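You operate a simulated robot arm through the tools that you are given. There is no shell and no other tool.

Carry out the task below with a simulated robot arm. There is one attempt and no reset: what you move stays moved.

## Task
Clamp the meter in the holder on both sides, switch the holder on, link the probe and press READ.
Fine: leave the probe on the meter; write nothing.

It is judged by the outcome, as a careful person would: the job done as asked, and still so three seconds after it is handed in. It fails if anything else is knocked over, pushed out of place, dropped, spilled or broken.

## Robot
A 6-joint arm with a two-finger gripper, fixed in place. Base frame: the origin is at the foot of the arm, x ahead of it, y to its left, z up; the work surface is at about z = 80. Lengths are in cm, angles in degrees, forces in N, time in s.
Its first joint turns from -166.0 to 166.0 degrees. Payload 3.43 kg.
The tool frame sits at the grasp point between the pads (the TCP): z along the fingers, y along the line on which they close. The tips reach 2 cm beyond it. The gripper opens to 19 cm. The gripper's body begins 24.8 cm behind the TCP.
Orientation is that of the tool frame in the base frame, as a unit quaternion [x, y, z, w]. With the fingers straight down and closing along the base's y, the tool's x points along the base's -x, its y along +y and its z along -z.

## Interface
- The arm moves only by the tool play_rows. Its argument "steps" is one flat list of numbers, 7 for each row, row after row: the shift along the base's x, y, z in cm, then the turn, a rotation vector about the base's x, y, z in degrees, then the opening, from 0 (shut) to 1 (fully open). In form: [tx, ty, tz, ax, ay, az, gripper, tx, ty, tz, ax, ay, az, gripper, ...]. A call has 1 to 20 rows; each row is the pose to reach, as a shift and turn from the pose commanded when the call began. Each row takes 0.2 s and may step no farther than 5 cm and 8.6 degrees from the row before; otherwise, or with a gripper value out of range, the whole call is refused. Where a pose cannot be reached the arm comes as near as it can. A force on the tool above 40 N (or 10 N above the force at the start of the call, whichever is more), or a blocked arm, ends the call early, and 0.2 s more pass. Each finger travels about 15.3 cm/s and halts on what it meets, pressing with about 32 N; the grip force reading is that of the motor and also rises with nothing between the fingers. The clock runs only during rows and for 0.2 s after the last one: add rows that repeat a pose to give the fingers time. It gives the time, the measured TCP pose, the force on the tool (base axes), the opening and the grip force at its end, in the units of the frame above (readings bear some noise), with the torque about the TCP (base axes, N m) and any sound that the robot's microphone picked up, and new pictures: "views" is both (left out), scene, wrist or none.
- Cameras (640 x 400 px; columns grow to the right, rows downward): "scene" is fixed at [5.07, 50.05, 160.63]; the picture's right is [-0.74, -0.68, 0.00], its down [-0.42, 0.46, -0.78] and it looks along [0.53, -0.58, -0.62] (base axes); focal length 332 px, centre (320, 200). "wrist" rides on the gripper at [7, -0.8, -28.8] in the tool frame; the picture's right is [0.12, 0.99, 0.00], its down [-0.96, 0.11, -0.25] and it looks along [-0.25, 0.03, 0.97] (tool axes); focal length 261 px, centre (320, 200). There is no depth. A picture from a camera that has moved, and an enlarged one, comes with that camera's place and axes in the base frame and with its lens.
- raise_lower(by): slides the trunk up (or, below 0, down) by that many cm; the arm rides with it, the base frame stays. It gives what a move gives, with no picture.
- enlarge(camera, box): a new picture of the part [left, top, right, bottom] of that camera's present view, enlarged. No time passes.
- hand_in(): hands the job in; it is judged then, once.

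Nothing tells you positions but the pictures and the camera data. Unless the task says otherwise, let go and move clear before handing in.

The tools are called after "Emit:" as name(argument=value, ...) on one line, values as JSON. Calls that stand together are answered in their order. play_rows: Moves the arm, as the interface text tells. Its arguments: {"type":"object","properties":{"steps":{"type":"array","items":{"type":"number"}},"views":{"type":"string","enum":["both","scene","wrist","none"]}},"required":["steps"]} The other tools are called the same way: raise_lower (by) slides the trunk up or down; enlarge (camera, box) takes an enlarged picture of a part of a camera's view; hand_in () hands the job in.

At the start:

```text
t: 0.0
position: [63.97, -6.32, 121.49]
ee_rot: [-0.001, 1.0, 0.0, 0.0]
ft_force: [-0.2, -0.7, -0.3]
ft_torque: [0.0, -0.01, 0.01]
finger_gap: 18.99
finger_force: 0.0
trunk travel left (down, up): [-20.0, 24.0]
```

scene: 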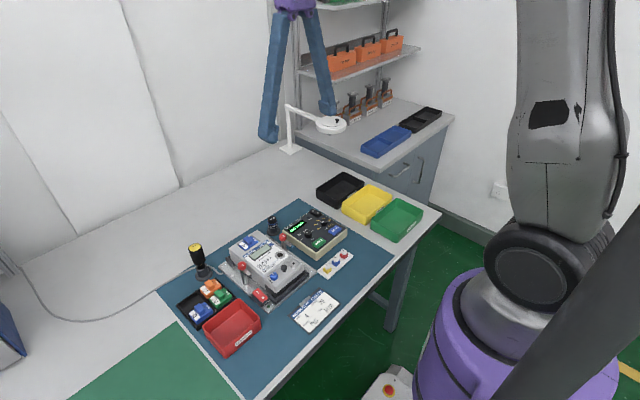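
wrist: 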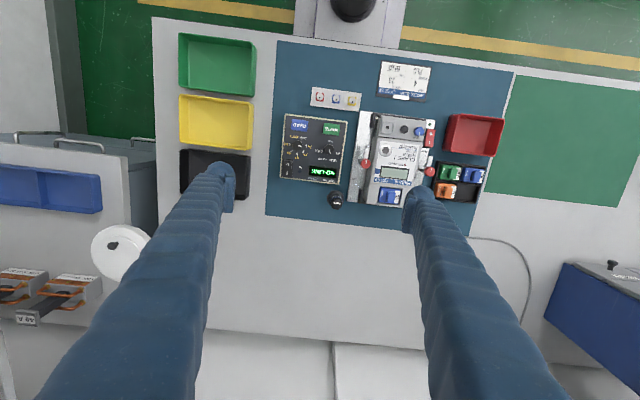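

I see a bench with a meter in a holder, a control box with a display, and several coloured bins. I'll enlarge both views to identify the parts before I move.

Emit:
enlarge(camera="wrist", box=[260, 50, 520, 220])

Emit:
enlarge(camera="scene", box=[150, 180, 410, 360])

Emit:
enlarge(camera="wrist", box=[340, 100, 450, 210])

Emit:
enlarge(camera="wrist", box=[270, 80, 370, 220])

Emit:
enlarge(camera="scene", box=[220, 200, 350, 310])

```text
2.35 times, centred on (390, 135) of wrist
camera zoom: at [56.96, -7.19, 150.33], right [-0.12, 0.99, 0.0], down [0.96, 0.12, 0.25], along [0.24, 0.03, -0.97], focal length 613 px, centre (155, 353)
```

zoom: 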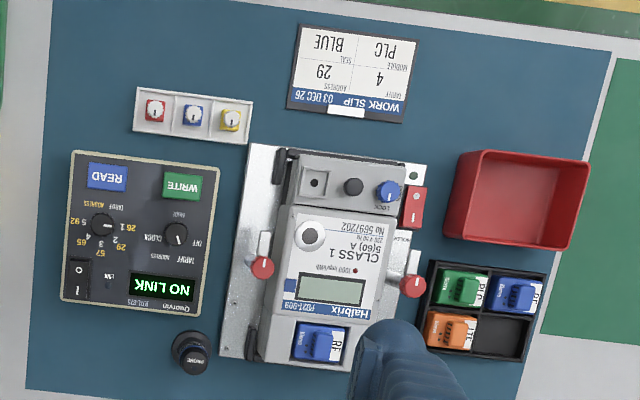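

```text
2.22 times, centred on (280, 270) of scene
camera zoom: at [5.07, 50.05, 160.63], right [-0.74, -0.68, 0.0], down [-0.42, 0.46, -0.78], along [0.53, -0.58, -0.62], focal length 739 px, centre (409, 44)
```

zoom: 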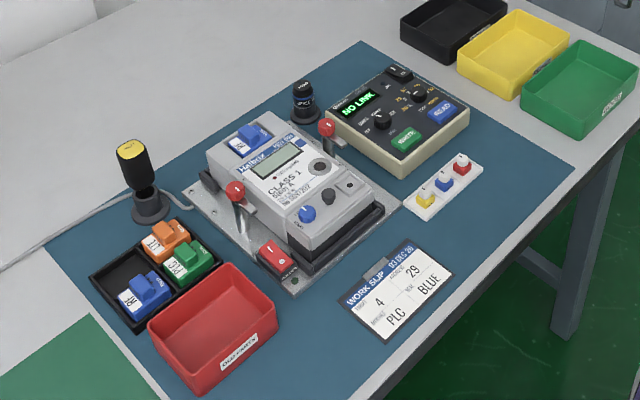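

```text
3.64 times, centred on (395, 155) of wrist
camera zoom: at [56.96, -7.19, 150.33], right [-0.12, 0.99, 0.0], down [0.96, 0.12, 0.25], along [0.24, 0.03, -0.97], focal length 948 px, centre (47, 364)
```

zoom: 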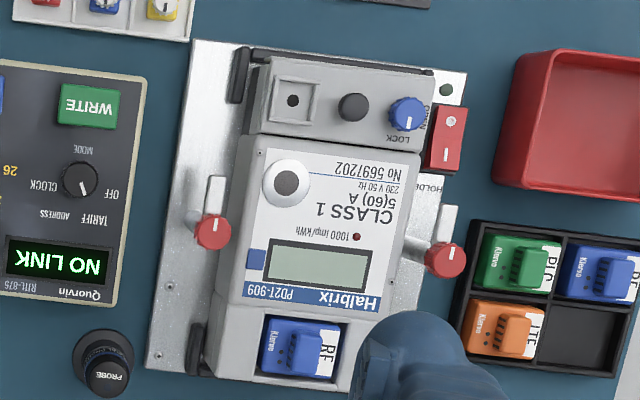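

```text
2.86 times, centred on (320, 150) of wrist
camera zoom: at [56.96, -7.19, 150.33], right [-0.12, 0.99, 0.0], down [0.96, 0.12, 0.25], along [0.24, 0.03, -0.97], focal length 745 px, centre (320, 343)
```

zoom: 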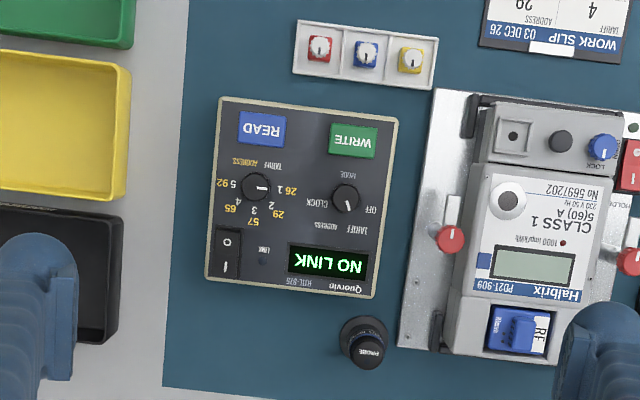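

```text
3.64 times, centred on (285, 255) of scene
camera zoom: at [5.07, 50.05, 160.63], right [-0.74, -0.68, 0.0], down [-0.42, 0.46, -0.78], along [0.53, -0.58, -0.62], focal length 1208 px, centre (447, 0)
```

zoom: 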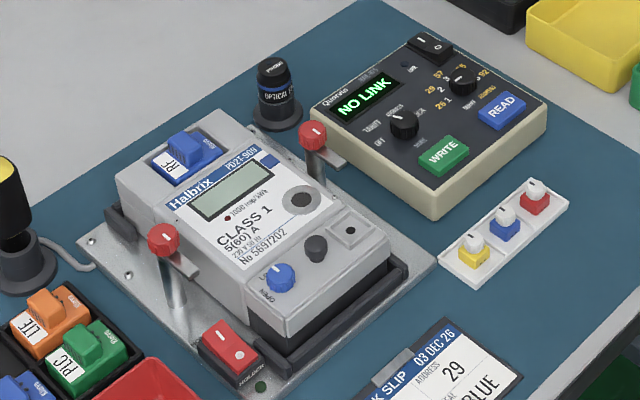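

The meter sits in a metal holder with a red-knobbed post on each side. The red HOLDER rocker is near [54.5, 20.3], the optical probe stands near [73, -1], the port is near [58.6, 8.7] and READ is near [55.4, -12.4]. I'll move closer with the tips well above everything to see how the clamps work.

Emit:
play_rows(steps=[0.6, 2.6, -2.3, 0, 0, 0, 1, 1.2, 5.2, -4.6, 0, 0, 0, 1, 1.8, 7.8, -6.9, 0, 0, 0, 1, 2.4, 10.4, -9.2, 0, 0, 0, 1, 3.0, 13.0, -11.5, 0, 0, 0, 1, 3.6, 15.6, -13.8, 0, 0, 0, 1, 4.2, 18.2, -16.0, 0, 0, 0, 1, 4.2, 18.2, -16.0, 0, 0, 0, 1])

```text
t: 1.8
position: [68.02, 12.12, 105.52]
ee_rot: [-0.001, 1.0, 0.0, -0.001]
ft_force: [1.0, 0.9, 0.2]
ft_torque: [-0.09, -0.01, 0.0]
finger_gap: 18.98
finger_force: 0.0
trunk travel left (down, up): [-20.0, 24.0]
camera wrist: at [61.04, 11.24, 134.35], right [-0.12, 0.99, 0.0], down [0.96, 0.12, 0.25], along [0.25, 0.03, -0.97], focal length 261 px, centre (320, 200)
```

scene: 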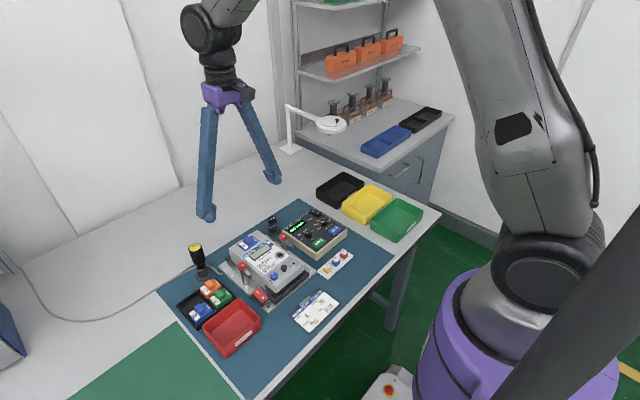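
wrist: 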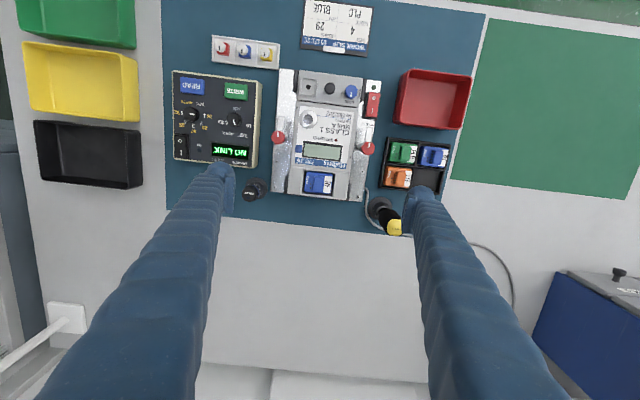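

Emit:
enlarge(camera="wrist", box=[260, 60, 400, 210])

Emit:
enlarge(camera="wrist", box=[340, 70, 420, 170])

Emit:
enlarge(camera="wrist", box=[240, 90, 340, 200])

Emit:
enlarge(camera="scene", box=[225, 240, 305, 310])

Emit:
enlarge(camera="scene", box=[255, 205, 345, 265])

```text
2.67 times, centred on (330, 135) of wrist
camera zoom: at [61.04, 11.24, 134.35], right [-0.12, 0.99, 0.0], down [0.96, 0.12, 0.25], along [0.25, 0.03, -0.97], focal length 695 px, centre (293, 373)
```

zoom: 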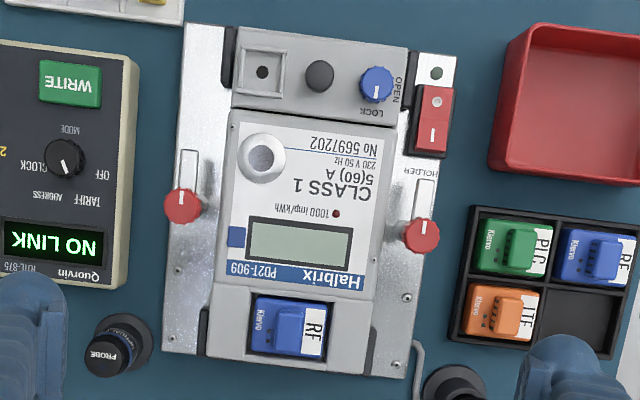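

```text
4.00 times, centred on (380, 120) of wrist
camera zoom: at [61.04, 11.24, 134.35], right [-0.12, 0.99, 0.0], down [0.96, 0.12, 0.25], along [0.25, 0.03, -0.97], focal length 1043 px, centre (80, 520)
```

zoom: 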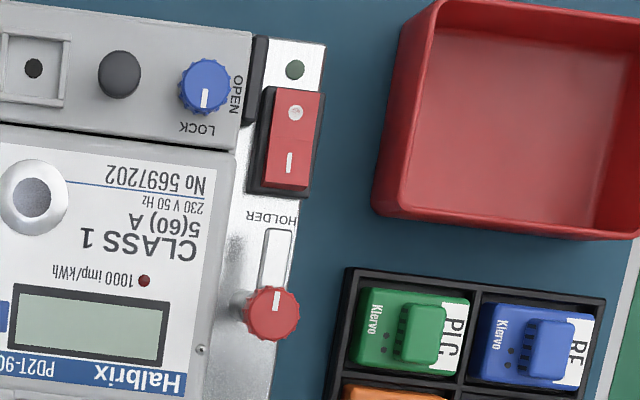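

```text
3.64 times, centred on (290, 145) of wrist
camera zoom: at [61.04, 11.24, 134.35], right [-0.12, 0.99, 0.0], down [0.96, 0.12, 0.25], along [0.25, 0.03, -0.97], focal length 948 px, centre (429, 400)
```

zoom: 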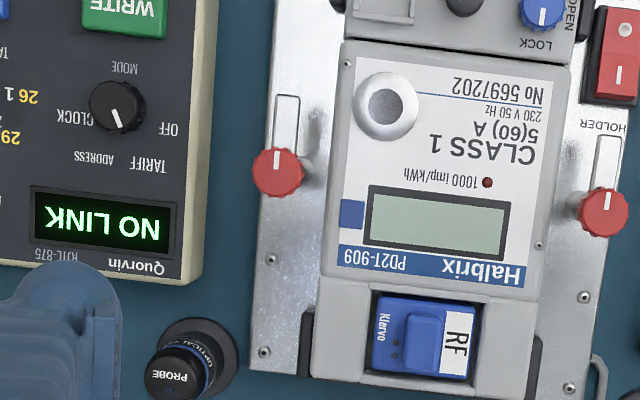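

```text
5.71 times, centred on (265, 275) of scene
camera zoom: at [5.07, 50.05, 160.63], right [-0.74, -0.68, 0.0], down [-0.42, 0.46, -0.78], along [0.53, -0.58, -0.62], focal length 1899 px, centre (634, -229)
```

zoom: 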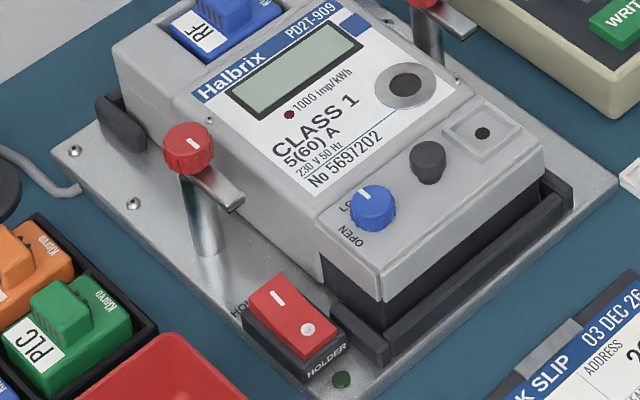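

```text
6.67 times, centred on (300, 235) of scene
camera zoom: at [5.07, 50.05, 160.63], right [-0.74, -0.68, 0.0], down [-0.42, 0.46, -0.78], along [0.53, -0.58, -0.62], focal length 2216 px, centre (453, -33)
```

zoom: 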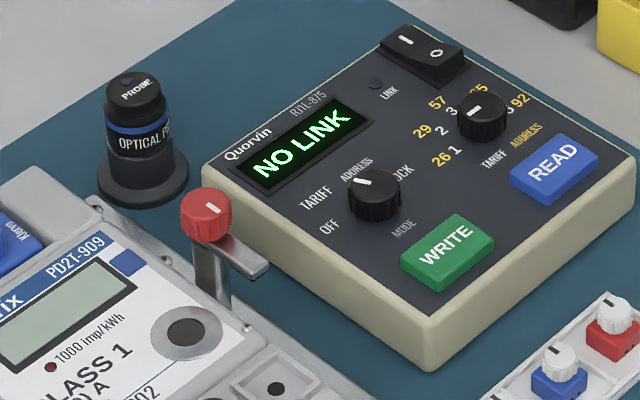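

The clamps look like swing bars: each has a red knob on a post, with its bar now pointing toward the base (-x), so turning a knob 90° should bring the bar over the meter. I'll enlarge further to measure the knob heights and the rocker's state before touching anything.

Emit:
enlarge(camera="scene", box=[230, 252, 262, 284])

Emit:
enlarge(camera="scene", box=[268, 222, 300, 254])

Emit:
enlarge(camera="wrist", box=[265, 110, 305, 150])

Emit:
enlarge(camera="wrist", box=[350, 75, 390, 165])

Emit:
enlarge(camera="scene", box=[245, 280, 285, 310])

Emit:
enlarge(camera="scene", box=[255, 205, 295, 240])

```text
12.50 times, centred on (246, 268) of scene
camera zoom: at [5.07, 50.05, 160.63], right [-0.74, -0.68, 0.0], down [-0.42, 0.46, -0.78], along [0.53, -0.58, -0.62], focal length 4154 px, centre (1245, -650)
```

zoom: 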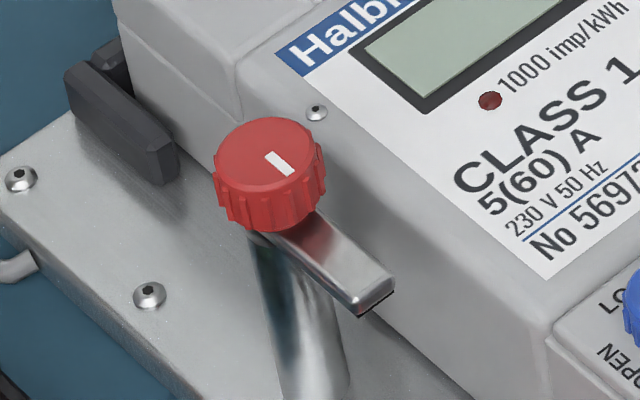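

```text
12.50 times, centred on (284, 238) of scene
camera zoom: at [5.07, 50.05, 160.63], right [-0.74, -0.68, 0.0], down [-0.42, 0.46, -0.78], along [0.53, -0.58, -0.62], focal length 4154 px, centre (770, -275)
```

zoom: 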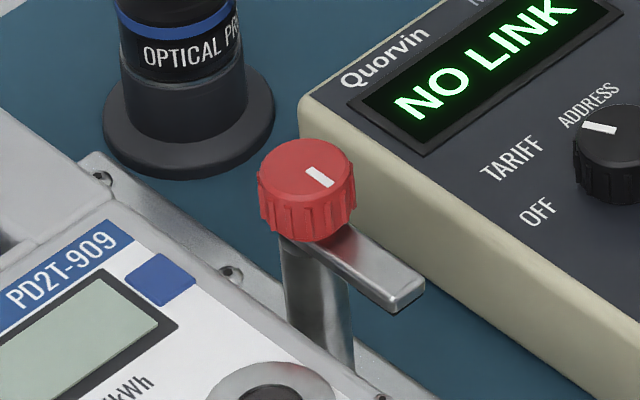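

```text
10.00 times, centred on (285, 130) of wrist
camera zoom: at [61.04, 11.24, 134.35], right [-0.12, 0.99, 0.0], down [0.96, 0.12, 0.25], along [0.25, 0.03, -0.97], focal length 2606 px, centre (670, 900)
```

zoom: 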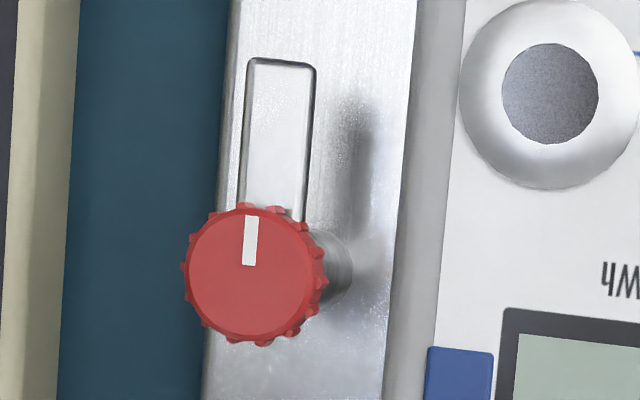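

```text
4.44 times, centred on (370, 120) of wrist
camera zoom: at [61.04, 11.24, 134.35], right [-0.12, 0.99, 0.0], down [0.96, 0.12, 0.25], along [0.25, 0.03, -0.97], focal length 1158 px, centre (98, 556)
```

zoom: 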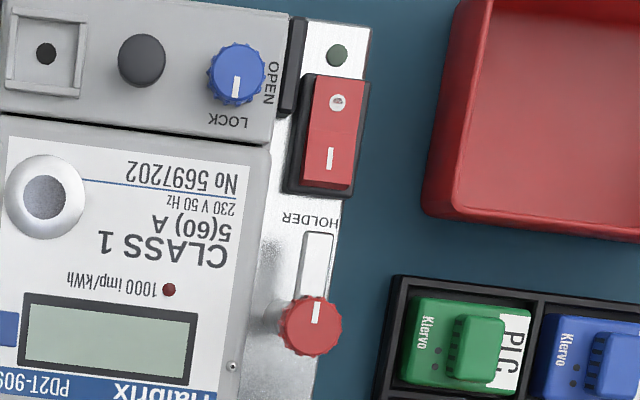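

```text
13.33 times, centred on (265, 295) of scene
camera zoom: at [5.07, 50.05, 160.63], right [-0.74, -0.68, 0.0], down [-0.42, 0.46, -0.78], along [0.53, -0.58, -0.62], focal length 4431 px, centre (1053, -1067)
```

zoom: 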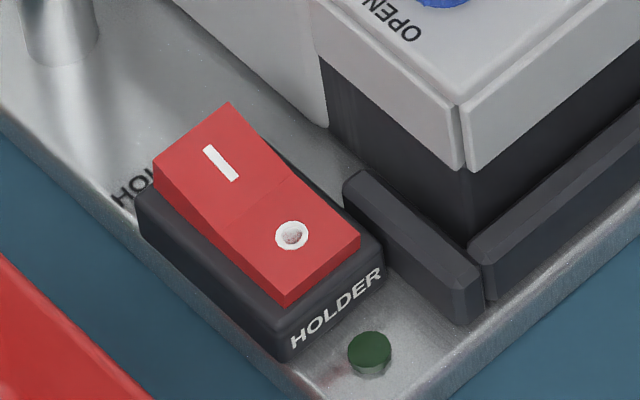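

```text
11.43 times, centred on (275, 222) of scene
camera zoom: at [5.07, 50.05, 160.63], right [-0.74, -0.68, 0.0], down [-0.42, 0.46, -0.78], along [0.53, -0.58, -0.62], focal length 3798 px, centre (834, -57)
```

zoom: 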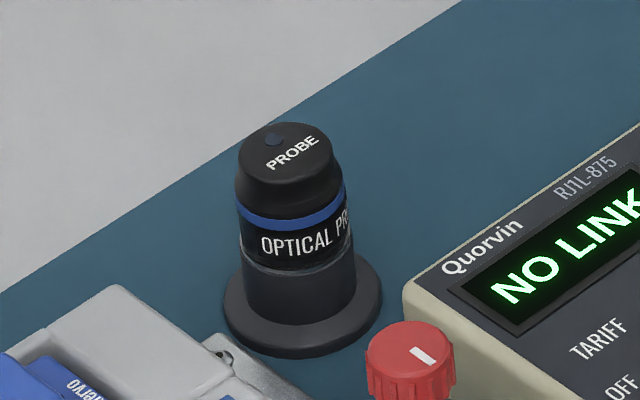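

The rocker is off (its I end is raised), and the left knob's top is near [62.6, 4.3, 89.5], about 1.2 cm thick and 2.4 cm across, just above the meter's top. I'll move over the left knob with the fingers partly closed and check the alignment.

Emit:
play_rows(steps=[-1.1, -1.5, -1.7, 0, 0, 0, 0.7, -2.2, -3.0, -3.4, 0, 0, 0, 0.5, -3.3, -4.6, -5.1, 0, 0, 0, 0.35, -4.4, -6.2, -6.8, 0, 0, 0, 0.3, -5.5, -7.7, -8.5, 0, 0, 0, 0.3, -5.5, -7.7, -8.5, 0, 0, 0, 0.3, -5.5, -7.7, -8.5, 0, 0, 0, 0.3])

```text
t: 3.4
position: [62.57, 4.54, 97.3]
ee_rot: [-0.001, 1.0, 0.0, -0.001]
ft_force: [0.5, 0.3, -0.6]
ft_torque: [-0.01, -0.01, 0.02]
finger_gap: 5.71
finger_force: 0.1
trunk travel left (down, up): [-20.0, 24.0]
camera wrist: at [55.61, 3.63, 126.06], right [-0.12, 0.99, 0.0], down [0.96, 0.12, 0.25], along [0.24, 0.03, -0.97], focal length 261 px, centre (320, 200)
```

scene: 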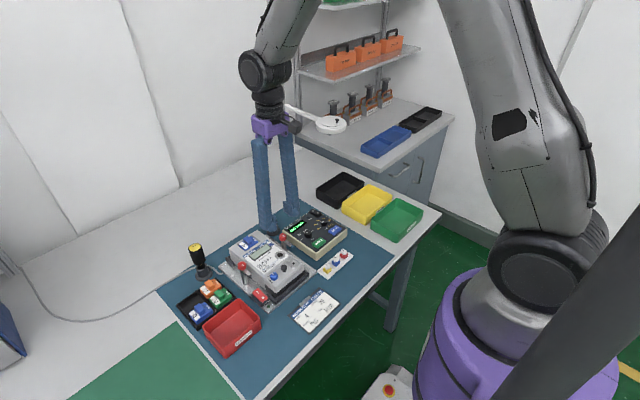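
wrist: 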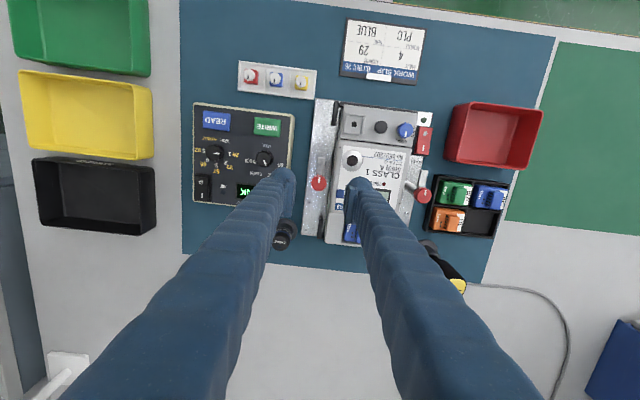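

Emit:
enlarge(camera="wrist", box=[260, 140, 380, 215])

Emit:
enlarge(camera="scene", box=[250, 190, 330, 250])

```text
5.33 times, centred on (320, 178) of wrist
camera zoom: at [55.61, 3.63, 126.06], right [-0.12, 0.99, 0.0], down [0.96, 0.12, 0.25], along [0.24, 0.03, -0.97], focal length 1390 px, centre (320, 320)
```

zoom: 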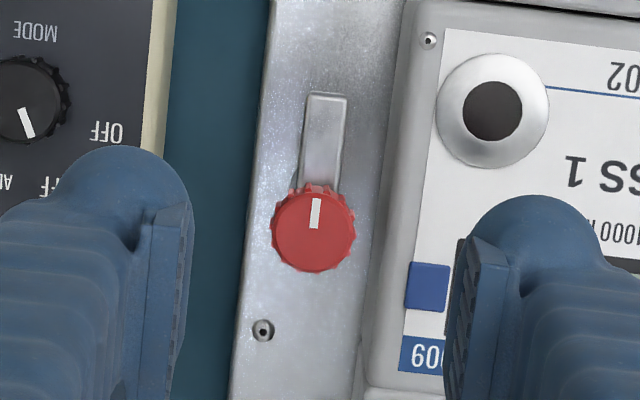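

```text
6.67 times, centred on (290, 220) of scene
camera zoom: at [5.07, 50.05, 160.63], right [-0.74, -0.68, 0.0], down [-0.42, 0.46, -0.78], along [0.53, -0.58, -0.62], focal length 2216 px, centre (520, 67)
```

zoom: 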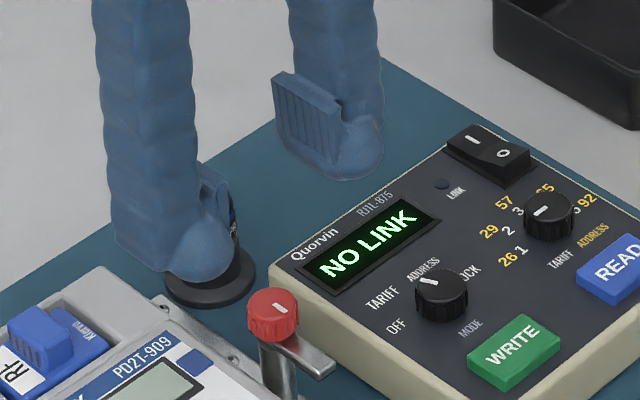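

The knob is centred at about [62.6, 4.3], and the fingers straddle it nearly evenly. I'll shift slightly and descend, keeping the tips just above the meter face.

Emit:
play_rows(steps=[0.0, -0.1, -2.0, 0, 0, 0, 0.3, 0.0, -0.2, -4.0, 0, 0, 0, 0.3, 0.0, -0.2, -5.5, 0, 0, 0, 0.3, 0.0, -0.2, -6.6, 0, 0, 0, 0.3, 0.0, -0.2, -6.6, 0, 0, 0, 0.3, 0.0, -0.2, -6.6, 0, 0, 0, 0.3])

Emit:
enlarge(camera="wrist", box=[260, 140, 380, 215])

Emit:
enlarge(camera="scene", box=[250, 200, 330, 260])

```text
t: 4.8
position: [62.43, 4.32, 90.44]
ee_rot: [-0.001, 1.0, 0.0, 0.0]
ft_force: [0.4, -0.3, 0.1]
ft_torque: [0.03, 0.0, 0.02]
finger_gap: 5.72
finger_force: 0.0
trunk travel left (down, up): [-20.0, 24.0]
camera wrist: at [55.46, 3.31, 119.27], right [-0.12, 0.99, 0.0], down [0.96, 0.12, 0.25], along [0.24, 0.03, -0.97], focal length 261 px, centre (320, 200)
```

scene: 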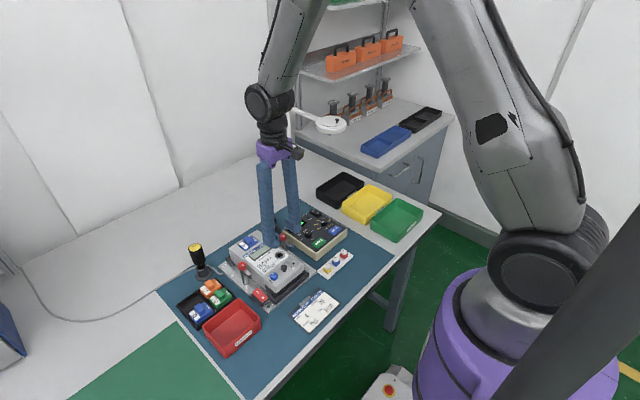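
wrist: 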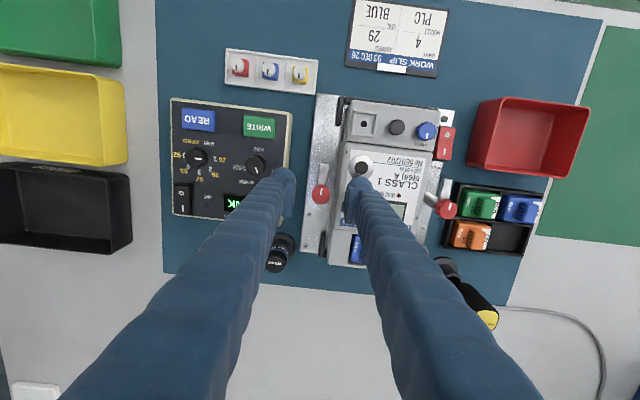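

```text
5.33 times, centred on (320, 178) of wrist
camera zoom: at [55.46, 3.31, 119.27], right [-0.12, 0.99, 0.0], down [0.96, 0.12, 0.25], along [0.24, 0.03, -0.97], focal length 1390 px, centre (320, 320)
```

zoom: 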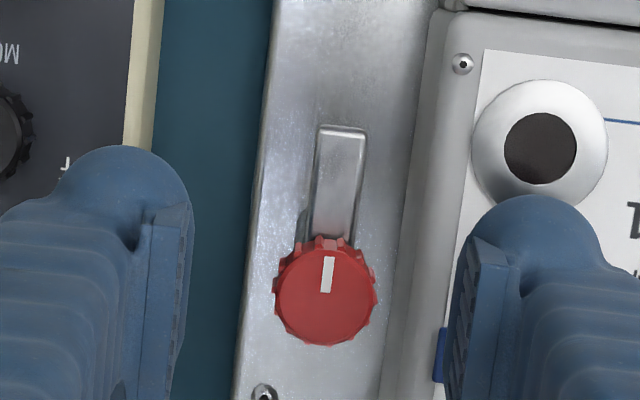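

```text
6.67 times, centred on (290, 230) of scene
camera zoom: at [5.07, 50.05, 160.63], right [-0.74, -0.68, 0.0], down [-0.42, 0.46, -0.78], along [0.53, -0.58, -0.62], focal length 2216 px, centre (520, 0)
```

zoom: 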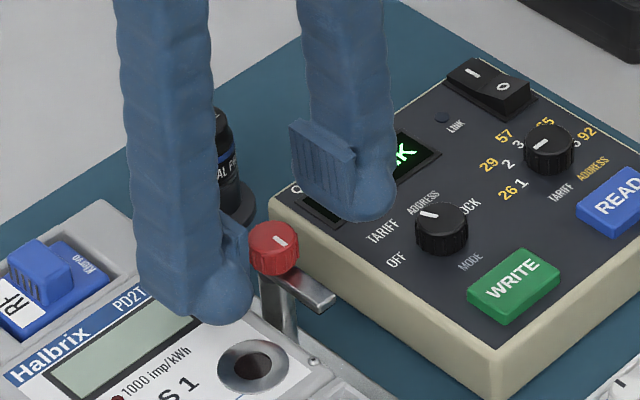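

The fingers are on both sides of the knob and it is centred. I'll go down slightly, close on it and check the grip.

Emit:
play_rows(steps=[0.0, 0.0, -0.35, 0, 0, 0, 0.3, 0.0, 0.0, -0.35, 0, 0, 0, 0.2, 0.0, 0.0, -0.35, 0, 0, 0, 0.1, 0.0, 0.0, -0.35, 0, 0, 0, 0.05, 0.0, 0.0, -0.35, 0, 0, 0, 0.05])

Emit:
enlarge(camera="wrist", box=[260, 140, 380, 215])

Emit:
enlarge(camera="scene", box=[250, 200, 330, 260])

```text
t: 6.0
position: [62.45, 4.44, 90.12]
ee_rot: [-0.001, 1.0, 0.0, 0.0]
ft_force: [-1.0, 26.5, -0.1]
ft_torque: [0.25, 0.01, -0.01]
finger_gap: 2.06
finger_force: 44.8
trunk travel left (down, up): [-20.0, 24.0]
camera wrist: at [55.48, 3.42, 118.87], right [-0.12, 0.99, 0.0], down [0.96, 0.12, 0.25], along [0.24, 0.03, -0.97], focal length 261 px, centre (320, 200)
```

scene: 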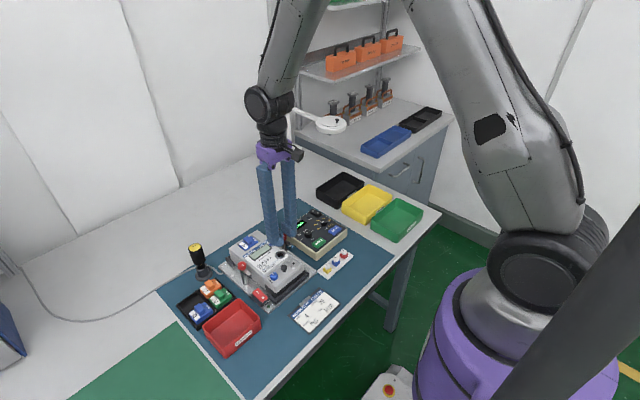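
wrist: 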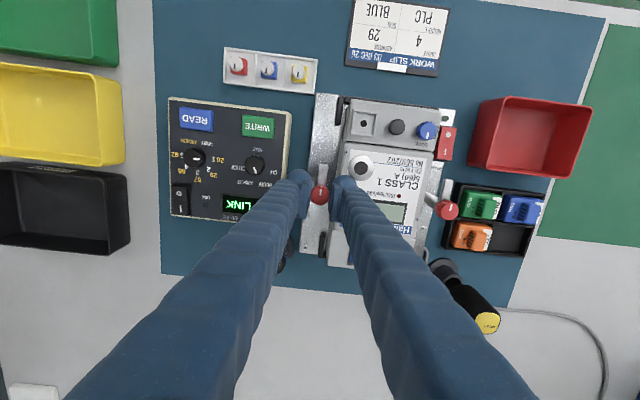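

```text
5.33 times, centred on (320, 178) of wrist
camera zoom: at [55.48, 3.42, 118.87], right [-0.12, 0.99, 0.0], down [0.96, 0.12, 0.25], along [0.24, 0.03, -0.97], focal length 1390 px, centre (320, 320)
```

zoom: 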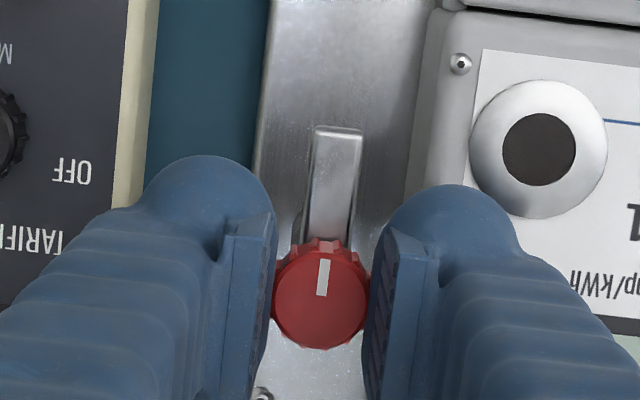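

```text
6.67 times, centred on (290, 230) of scene
camera zoom: at [5.07, 50.05, 160.63], right [-0.74, -0.68, 0.0], down [-0.42, 0.46, -0.78], along [0.53, -0.58, -0.62], focal length 2216 px, centre (520, 0)
```

zoom: 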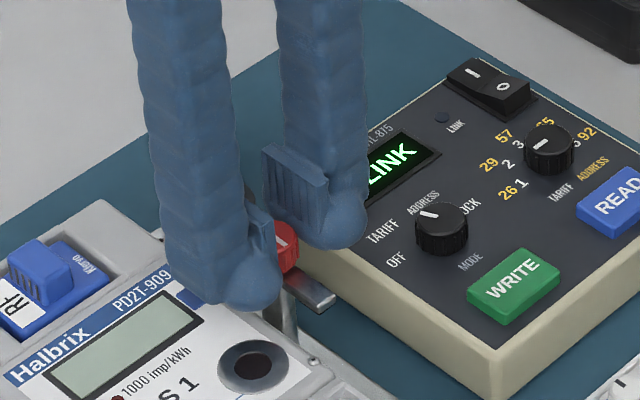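

The knob is gripped at a gap of 2.06 cm, but there is about 26 N sideways, so the tool sits slightly off-centre. I'll shift +y to relieve it before turning.

Emit:
play_rows(steps=[0.0, 0.08, 0, 0, 0, 0, 0.05, 0.0, 0.15, 0, 0, 0, 0, 0.05, 0.0, 0.15, 0, 0, 0, 0, 0.05], views="none")

```text
t: 6.8
position: [62.53, 4.37, 90.17]
ee_rot: [-0.001, 1.0, 0.0, -0.001]
ft_force: [-6.5, 9.8, -5.0]
ft_torque: [0.06, 0.22, 0.0]
finger_gap: 2.04
finger_force: 44.5
trunk travel left (down, up): [-20.0, 24.0]
```

The side load is down to about 10 N. I'll start turning the left knob clockwise seen from above (bar from -x toward +y) by a small amount and watch the torque.

Emit:
play_rows(steps=[0.0, 0.06, 0, 0, 0, -6, 0.05, 0.0, 0.06, 0, 0, 0, -12, 0.05, 0.0, 0.06, 0, 0, 0, -18, 0.05, 0.0, 0.06, 0, 0, 0, -18, 0.05])

Emit:
enlarge(camera="wrist", box=[260, 140, 380, 215])

```text
t: 7.8
position: [62.41, 4.43, 90.12]
ee_rot: [0.156, 0.988, -0.001, -0.002]
ft_force: [-20.3, 9.3, -2.1]
ft_torque: [0.19, 0.54, -0.01]
finger_gap: 2.08
finger_force: 44.8
trunk travel left (down, up): [-20.0, 24.0]
camera wrist: at [55.61, 5.66, 118.88], right [0.19, 0.98, 0.0], down [0.95, -0.19, 0.25], along [0.24, -0.05, -0.97], focal length 261 px, centre (320, 200)
```

scene: 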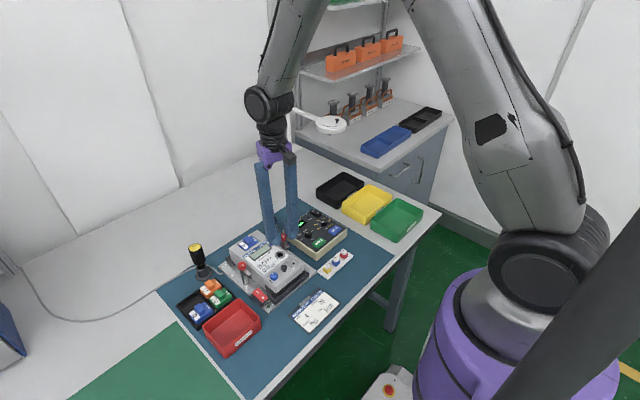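
wrist: 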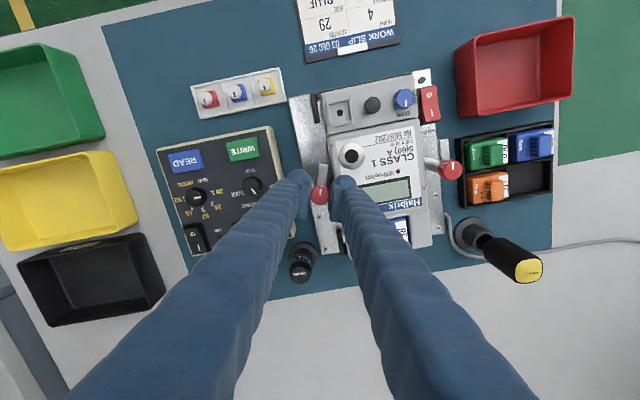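

```text
5.33 times, centred on (320, 178) of wrist
camera zoom: at [55.61, 5.66, 118.88], right [0.19, 0.98, 0.0], down [0.95, -0.19, 0.25], along [0.24, -0.05, -0.97], focal length 1390 px, centre (320, 320)
```

zoom: 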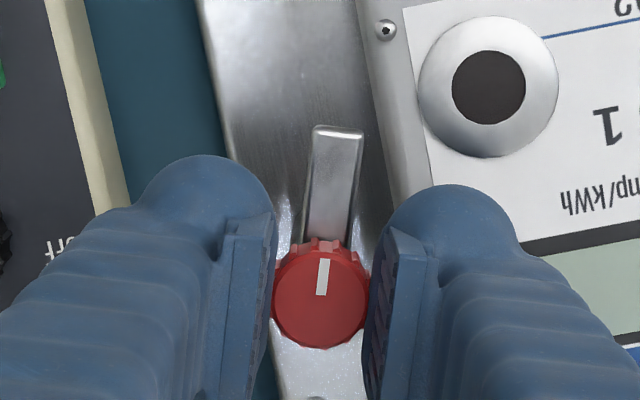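

The bar is turning with the gripper. I'll relieve the x force and continue the turn in stages.

Emit:
play_rows(steps=[-0.12, 0.04, 0, 0, 0, 0, 0.05, -0.12, 0.04, 0, 0, 0, -7, 0.05, -0.12, 0.04, 0, 0, 0, -14, 0.05, -0.12, 0.04, 0, 0, 0, -21, 0.05, -0.12, 0.04, 0, 0, 0, -28, 0.05, -0.12, 0.04, 0, 0, 0, -28, 0.05], views="none")

```text
t: 9.2
position: [62.62, 4.34, 90.17]
ee_rot: [0.391, 0.92, 0.0, -0.002]
ft_force: [-12.9, 8.2, -19.2]
ft_torque: [0.0, 0.03, -0.02]
finger_gap: 2.06
finger_force: 44.2
trunk travel left (down, up): [-20.0, 24.0]
```

Emit:
play_rows(steps=[-0.06, 0.04, -0.08, 0, 0, 0, 0.05, -0.06, 0.04, -0.08, 0, 0, -7, 0.05, -0.06, 0.04, -0.08, 0, 0, -14, 0.05, -0.06, 0.04, -0.08, 0, 0, -21, 0.05, -0.06, 0.04, -0.08, 0, 0, -28, 0.05, -0.06, 0.04, -0.08, 0, 0, -28, 0.05])

Emit:
enlarge(camera="wrist", box=[260, 140, 380, 215])

Emit:
enlarge(camera="scene", box=[250, 200, 330, 260])

```text
t: 10.6
position: [62.53, 4.34, 90.17]
ee_rot: [0.602, 0.799, 0.0, 0.0]
ft_force: [-12.4, 0.2, -3.1]
ft_torque: [0.06, 0.13, -0.03]
finger_gap: 2.07
finger_force: 44.8
trunk travel left (down, up): [-20.0, 24.0]
camera wrist: at [59.79, 10.81, 118.88], right [0.92, 0.39, 0.0], down [0.38, -0.89, 0.25], along [0.1, -0.23, -0.97], focal length 261 px, centre (320, 200)
```

scene: 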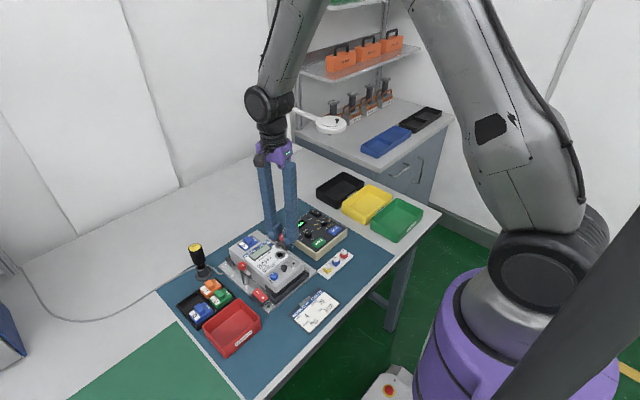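
wrist: 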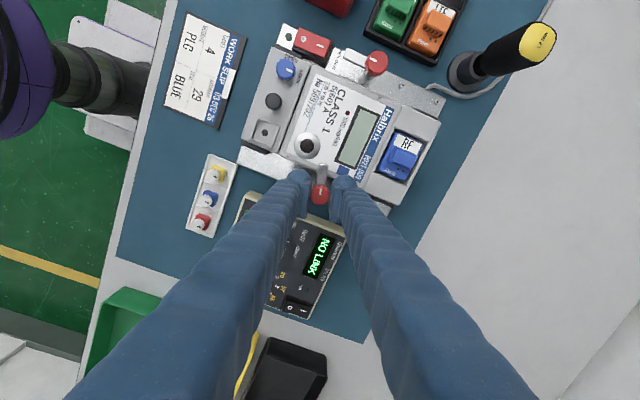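

```text
5.33 times, centred on (320, 178) of wrist
camera zoom: at [59.79, 10.81, 118.88], right [0.92, 0.39, 0.0], down [0.38, -0.89, 0.25], along [0.1, -0.23, -0.97], focal length 1390 px, centre (320, 320)
```

zoom: 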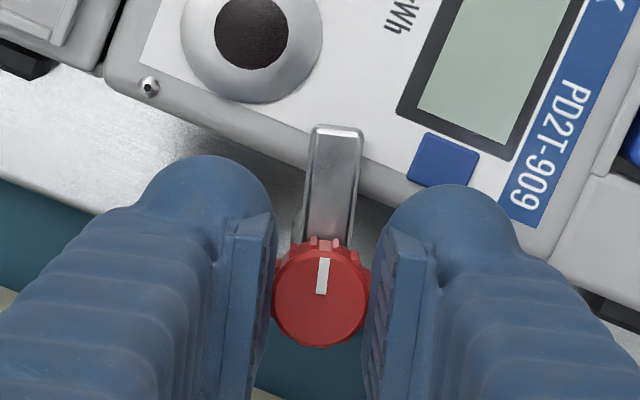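

```text
6.67 times, centred on (290, 230) of scene
camera zoom: at [5.07, 50.05, 160.63], right [-0.74, -0.68, 0.0], down [-0.42, 0.46, -0.78], along [0.53, -0.58, -0.62], focal length 2216 px, centre (520, 0)
```

zoom: 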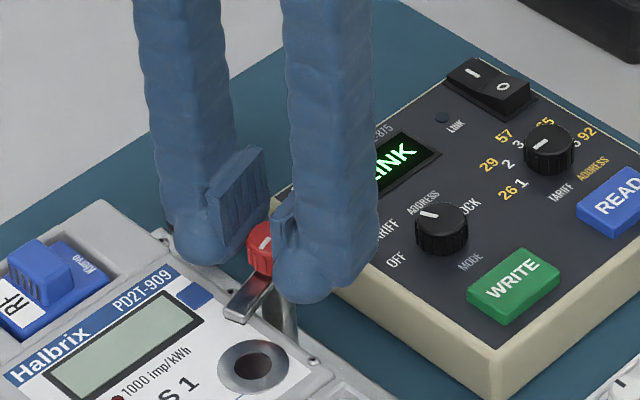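

The bar now reaches over the meter's edge at about 74°. I'll finish the last 16° and check for a stop or a click.

Emit:
play_rows(steps=[-0.06, 0.0, 0, 0, 0, -5, 0.05, -0.06, 0.0, 0, 0, 0, -10, 0.05, -0.06, 0.0, 0, 0, 0, -16, 0.05, -0.06, 0.0, 0, 0, 0, -16, 0.05, -0.06, 0.0, 0, 0, 0, -16, 0.05])

Emit:
enlarge(camera="wrist", box=[260, 140, 380, 215])

Emit:
enlarge(camera="scene", box=[250, 200, 330, 260])

```text
t: 11.8
position: [62.55, 4.44, 90.02]
ee_rot: [0.708, 0.707, 0.0, 0.001]
ft_force: [-4.6, 11.1, 9.0]
ft_torque: [0.21, 0.06, -0.03]
finger_gap: 2.05
finger_force: 45.2
trunk travel left (down, up): [-20.0, 24.0]
camera wrist: at [61.65, 11.31, 118.88], right [0.99, 0.12, 0.0], down [0.12, -0.96, 0.25], along [0.03, -0.25, -0.97], focal length 261 px, centre (320, 200)
```

scene: 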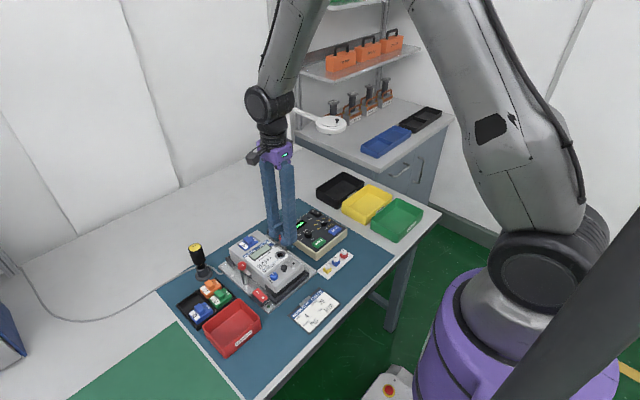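
wrist: 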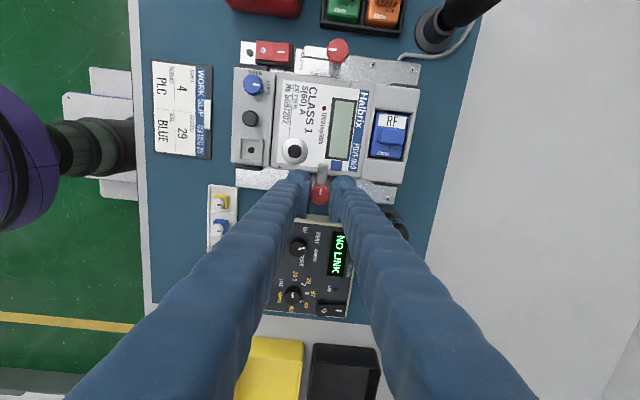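

```text
5.33 times, centred on (320, 178) of wrist
camera zoom: at [61.65, 11.31, 118.88], right [0.99, 0.12, 0.0], down [0.12, -0.96, 0.25], along [0.03, -0.25, -0.97], focal length 1390 px, centre (320, 320)
```

zoom: 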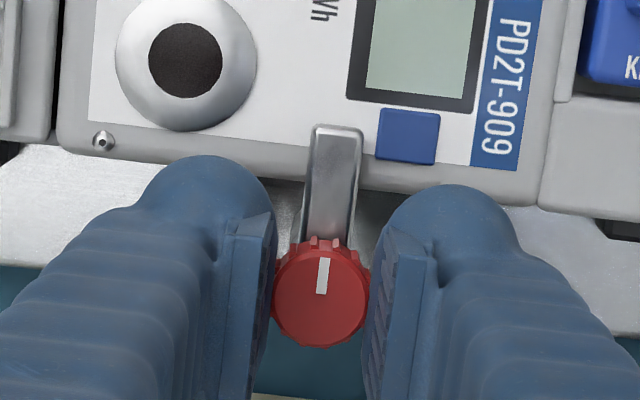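

```text
6.67 times, centred on (290, 230) of scene
camera zoom: at [5.07, 50.05, 160.63], right [-0.74, -0.68, 0.0], down [-0.42, 0.46, -0.78], along [0.53, -0.58, -0.62], focal length 2216 px, centre (520, 0)
```

zoom: 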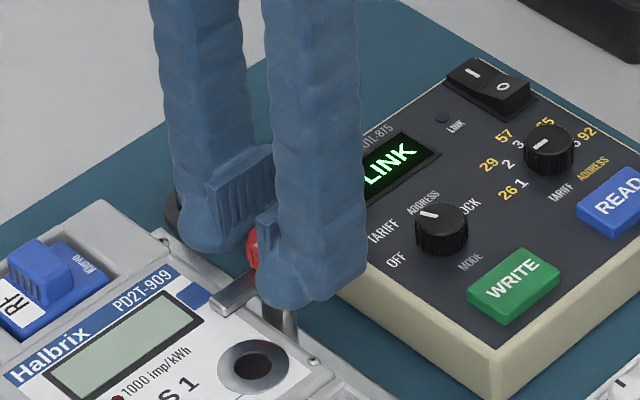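

The bar lies across the meter at about 90°. I'll nudge a few degrees more to check for an end stop.

Emit:
play_rows(steps=[0, -0.04, 0.03, 0, 0, -3, 0.05, 0, -0.04, 0.03, 0, 0, -5, 0.05, 0, -0.04, 0.03, 0, 0, -5, 0.05])

Emit:
enlarge(camera="wrist", box=[260, 140, 380, 215])

```text
t: 12.6
position: [62.48, 4.3, 90.16]
ee_rot: [0.737, 0.676, 0.0, 0.001]
ft_force: [-0.4, 0.8, 11.5]
ft_torque: [-0.29, -0.01, -0.03]
finger_gap: 2.08
finger_force: 45.1
trunk travel left (down, up): [-20.0, 24.0]
camera wrist: at [62.26, 11.27, 118.87], right [1.0, 0.03, 0.0], down [0.03, -0.97, 0.25], along [0.01, -0.25, -0.97], focal length 261 px, centre (320, 200)
```

scene: 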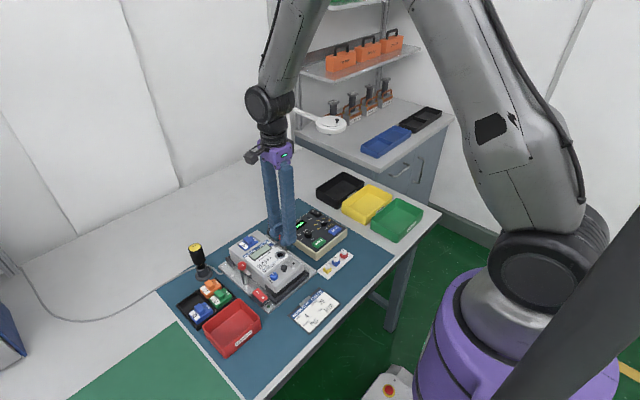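
wrist: 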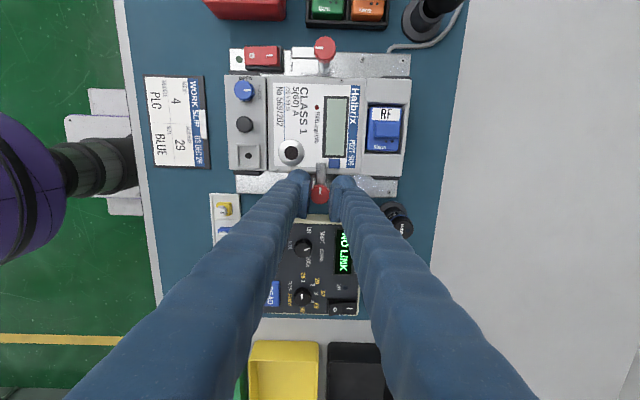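

```text
5.33 times, centred on (320, 178) of wrist
camera zoom: at [62.26, 11.27, 118.87], right [1.0, 0.03, 0.0], down [0.03, -0.97, 0.25], along [0.01, -0.25, -0.97], focal length 1390 px, centre (320, 320)
```

zoom: 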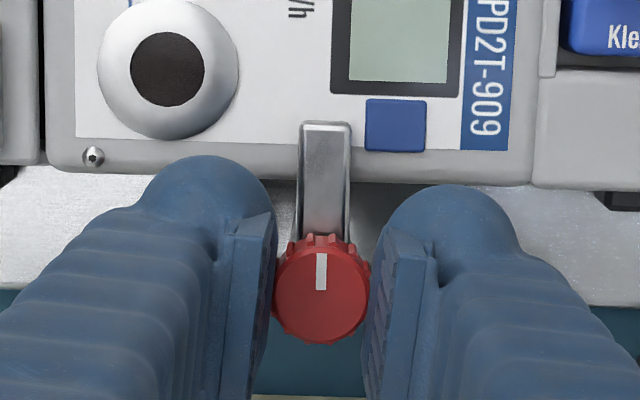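

The knob met its stop at about 90° (the pads slipped slightly beyond that), so the left side is clamped. I'll release and lift straight up.

Emit:
play_rows(steps=[0, 0, 0, 0, 0, 0, 0.2, 0, 0, 0, 0, 0, 0, 0.3, 0, 0, 0, 0, 0, 0, 0.3, 0, 0, 2, 0, 0, 0, 0.3, 0, 0, 5, 0, 0, 0, 0.3, 0, 0, 9, 0, 0, 0, 0.3, 0, 0, 9, 0, 0, 0, 0.3])

Emit:
enlarge(camera="scene", box=[250, 200, 330, 260])

Emit:
enlarge(camera="wrist", box=[220, 40, 440, 215])

```text
t: 14.2
position: [62.34, 4.28, 99.08]
ee_rot: [0.737, 0.676, -0.001, -0.001]
ft_force: [0.6, -0.3, 0.0]
ft_torque: [0.02, -0.02, 0.03]
finger_gap: 5.74
finger_force: 0.1
trunk travel left (down, up): [-20.0, 24.0]
camera wrist: at [62.13, 11.3, 127.73], right [1.0, 0.03, 0.0], down [0.03, -0.97, 0.25], along [0.01, -0.25, -0.97], focal length 261 px, centre (320, 200)
```

scene: 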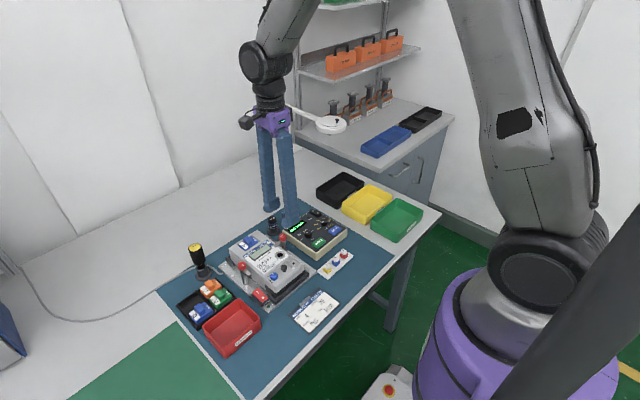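
wrist: 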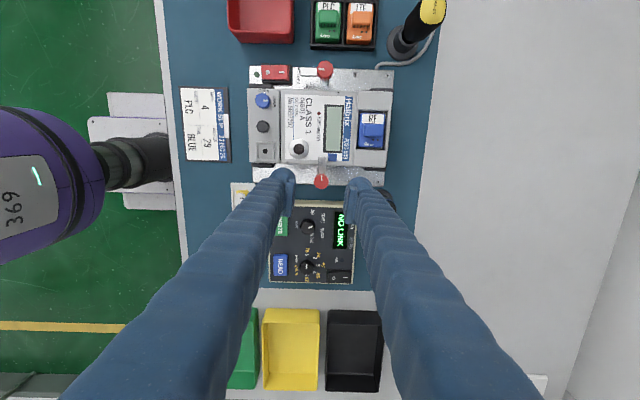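

```text
6.67 times, centred on (290, 230) of scene
camera zoom: at [5.07, 50.05, 160.63], right [-0.74, -0.68, 0.0], down [-0.42, 0.46, -0.78], along [0.53, -0.58, -0.62], focal length 2216 px, centre (520, 0)
```

zoom: 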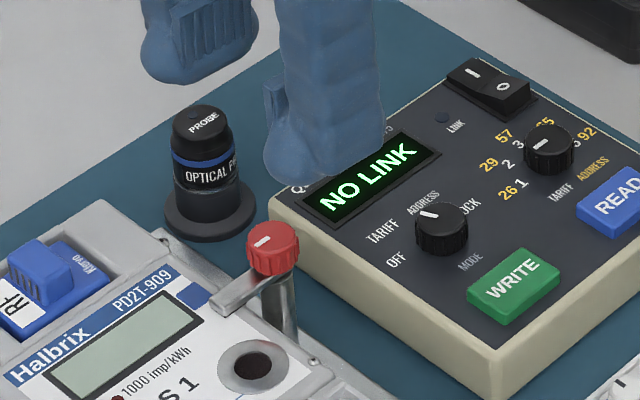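

```text
2.29 times, centred on (330, 128) of wrist
camera zoom: at [62.13, 11.3, 127.73], right [1.0, 0.03, 0.0], down [0.03, -0.97, 0.25], along [0.01, -0.25, -0.97], focal length 596 px, centre (297, 366)
```

zoom: 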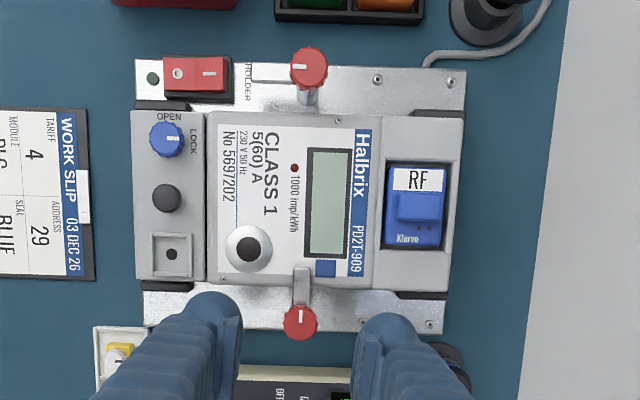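

The left clamp is confirmed across the meter's edge. Next I'll turn the tool back to its default orientation and move above the right knob at about [62.55, 19.5].

Emit:
play_rows(steps=[0, 1.3, 0, 0, 0, 8, 0.3, 0, 2.6, 0, 0, 0, 16, 0.3, 0, 3.9, 0, 0, 0, 24, 0.3, 0, 5.2, 0, 0, 0, 32, 0.3, 0, 6.5, 0, 0, 0, 40, 0.3, 0, 7.8, 0, 0, 0, 48, 0.3, 0, 9.1, 0, 0, 0, 56, 0.3, 0.1, 10.4, 0, 0, 0, 64, 0.3, 0.1, 11.7, 0, 0, 0, 72, 0.3, 0.1, 13.0, -0.5, 0, 0, 80, 0.3, 0.2, 14.2, -1, 0, 0, 88, 0.3, 0.2, 15.2, -2, 0, 0, 95, 0.3, 0.2, 15.2, -2, 0, 0, 95, 0.3, 0.2, 15.2, -2, 0, 0, 95, 0.3])

Emit:
enlarge(camera="wrist", box=[260, 140, 380, 215])

```text
t: 17.2
position: [62.73, 19.53, 97.22]
ee_rot: [0.0, 1.0, 0.0, 0.0]
ft_force: [-0.7, -0.2, 0.1]
ft_torque: [0.01, -0.06, 0.0]
finger_gap: 5.7
finger_force: 0.2
trunk travel left (down, up): [-20.0, 24.0]
camera wrist: at [55.73, 18.62, 125.94], right [-0.12, 0.99, 0.0], down [0.96, 0.12, 0.25], along [0.24, 0.03, -0.97], focal length 261 px, centre (320, 200)
```

scene: 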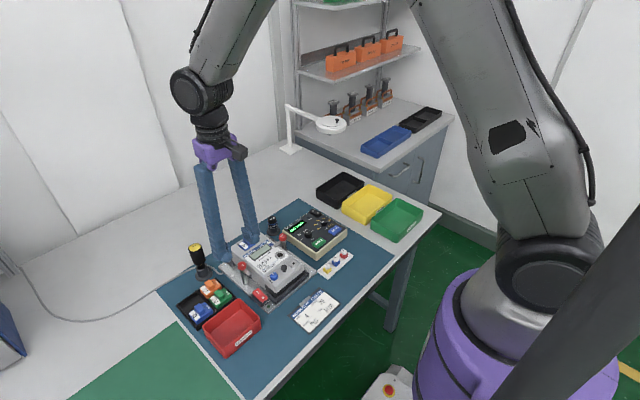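
wrist: 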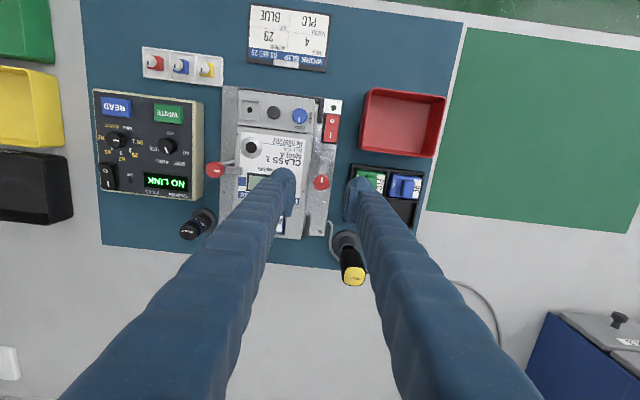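

```text
5.33 times, centred on (320, 178) of wrist
camera zoom: at [55.73, 18.62, 125.94], right [-0.12, 0.99, 0.0], down [0.96, 0.12, 0.25], along [0.24, 0.03, -0.97], focal length 1390 px, centre (320, 320)
```

zoom: 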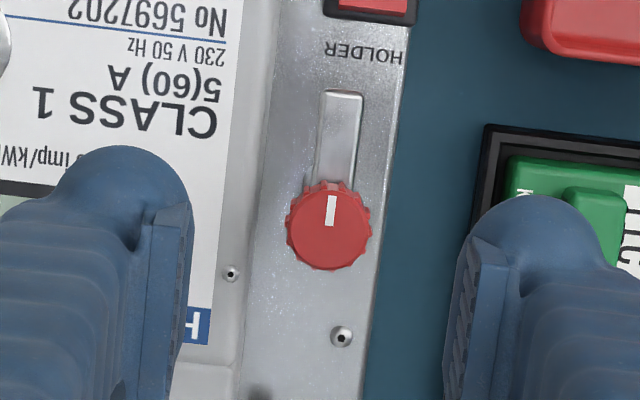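

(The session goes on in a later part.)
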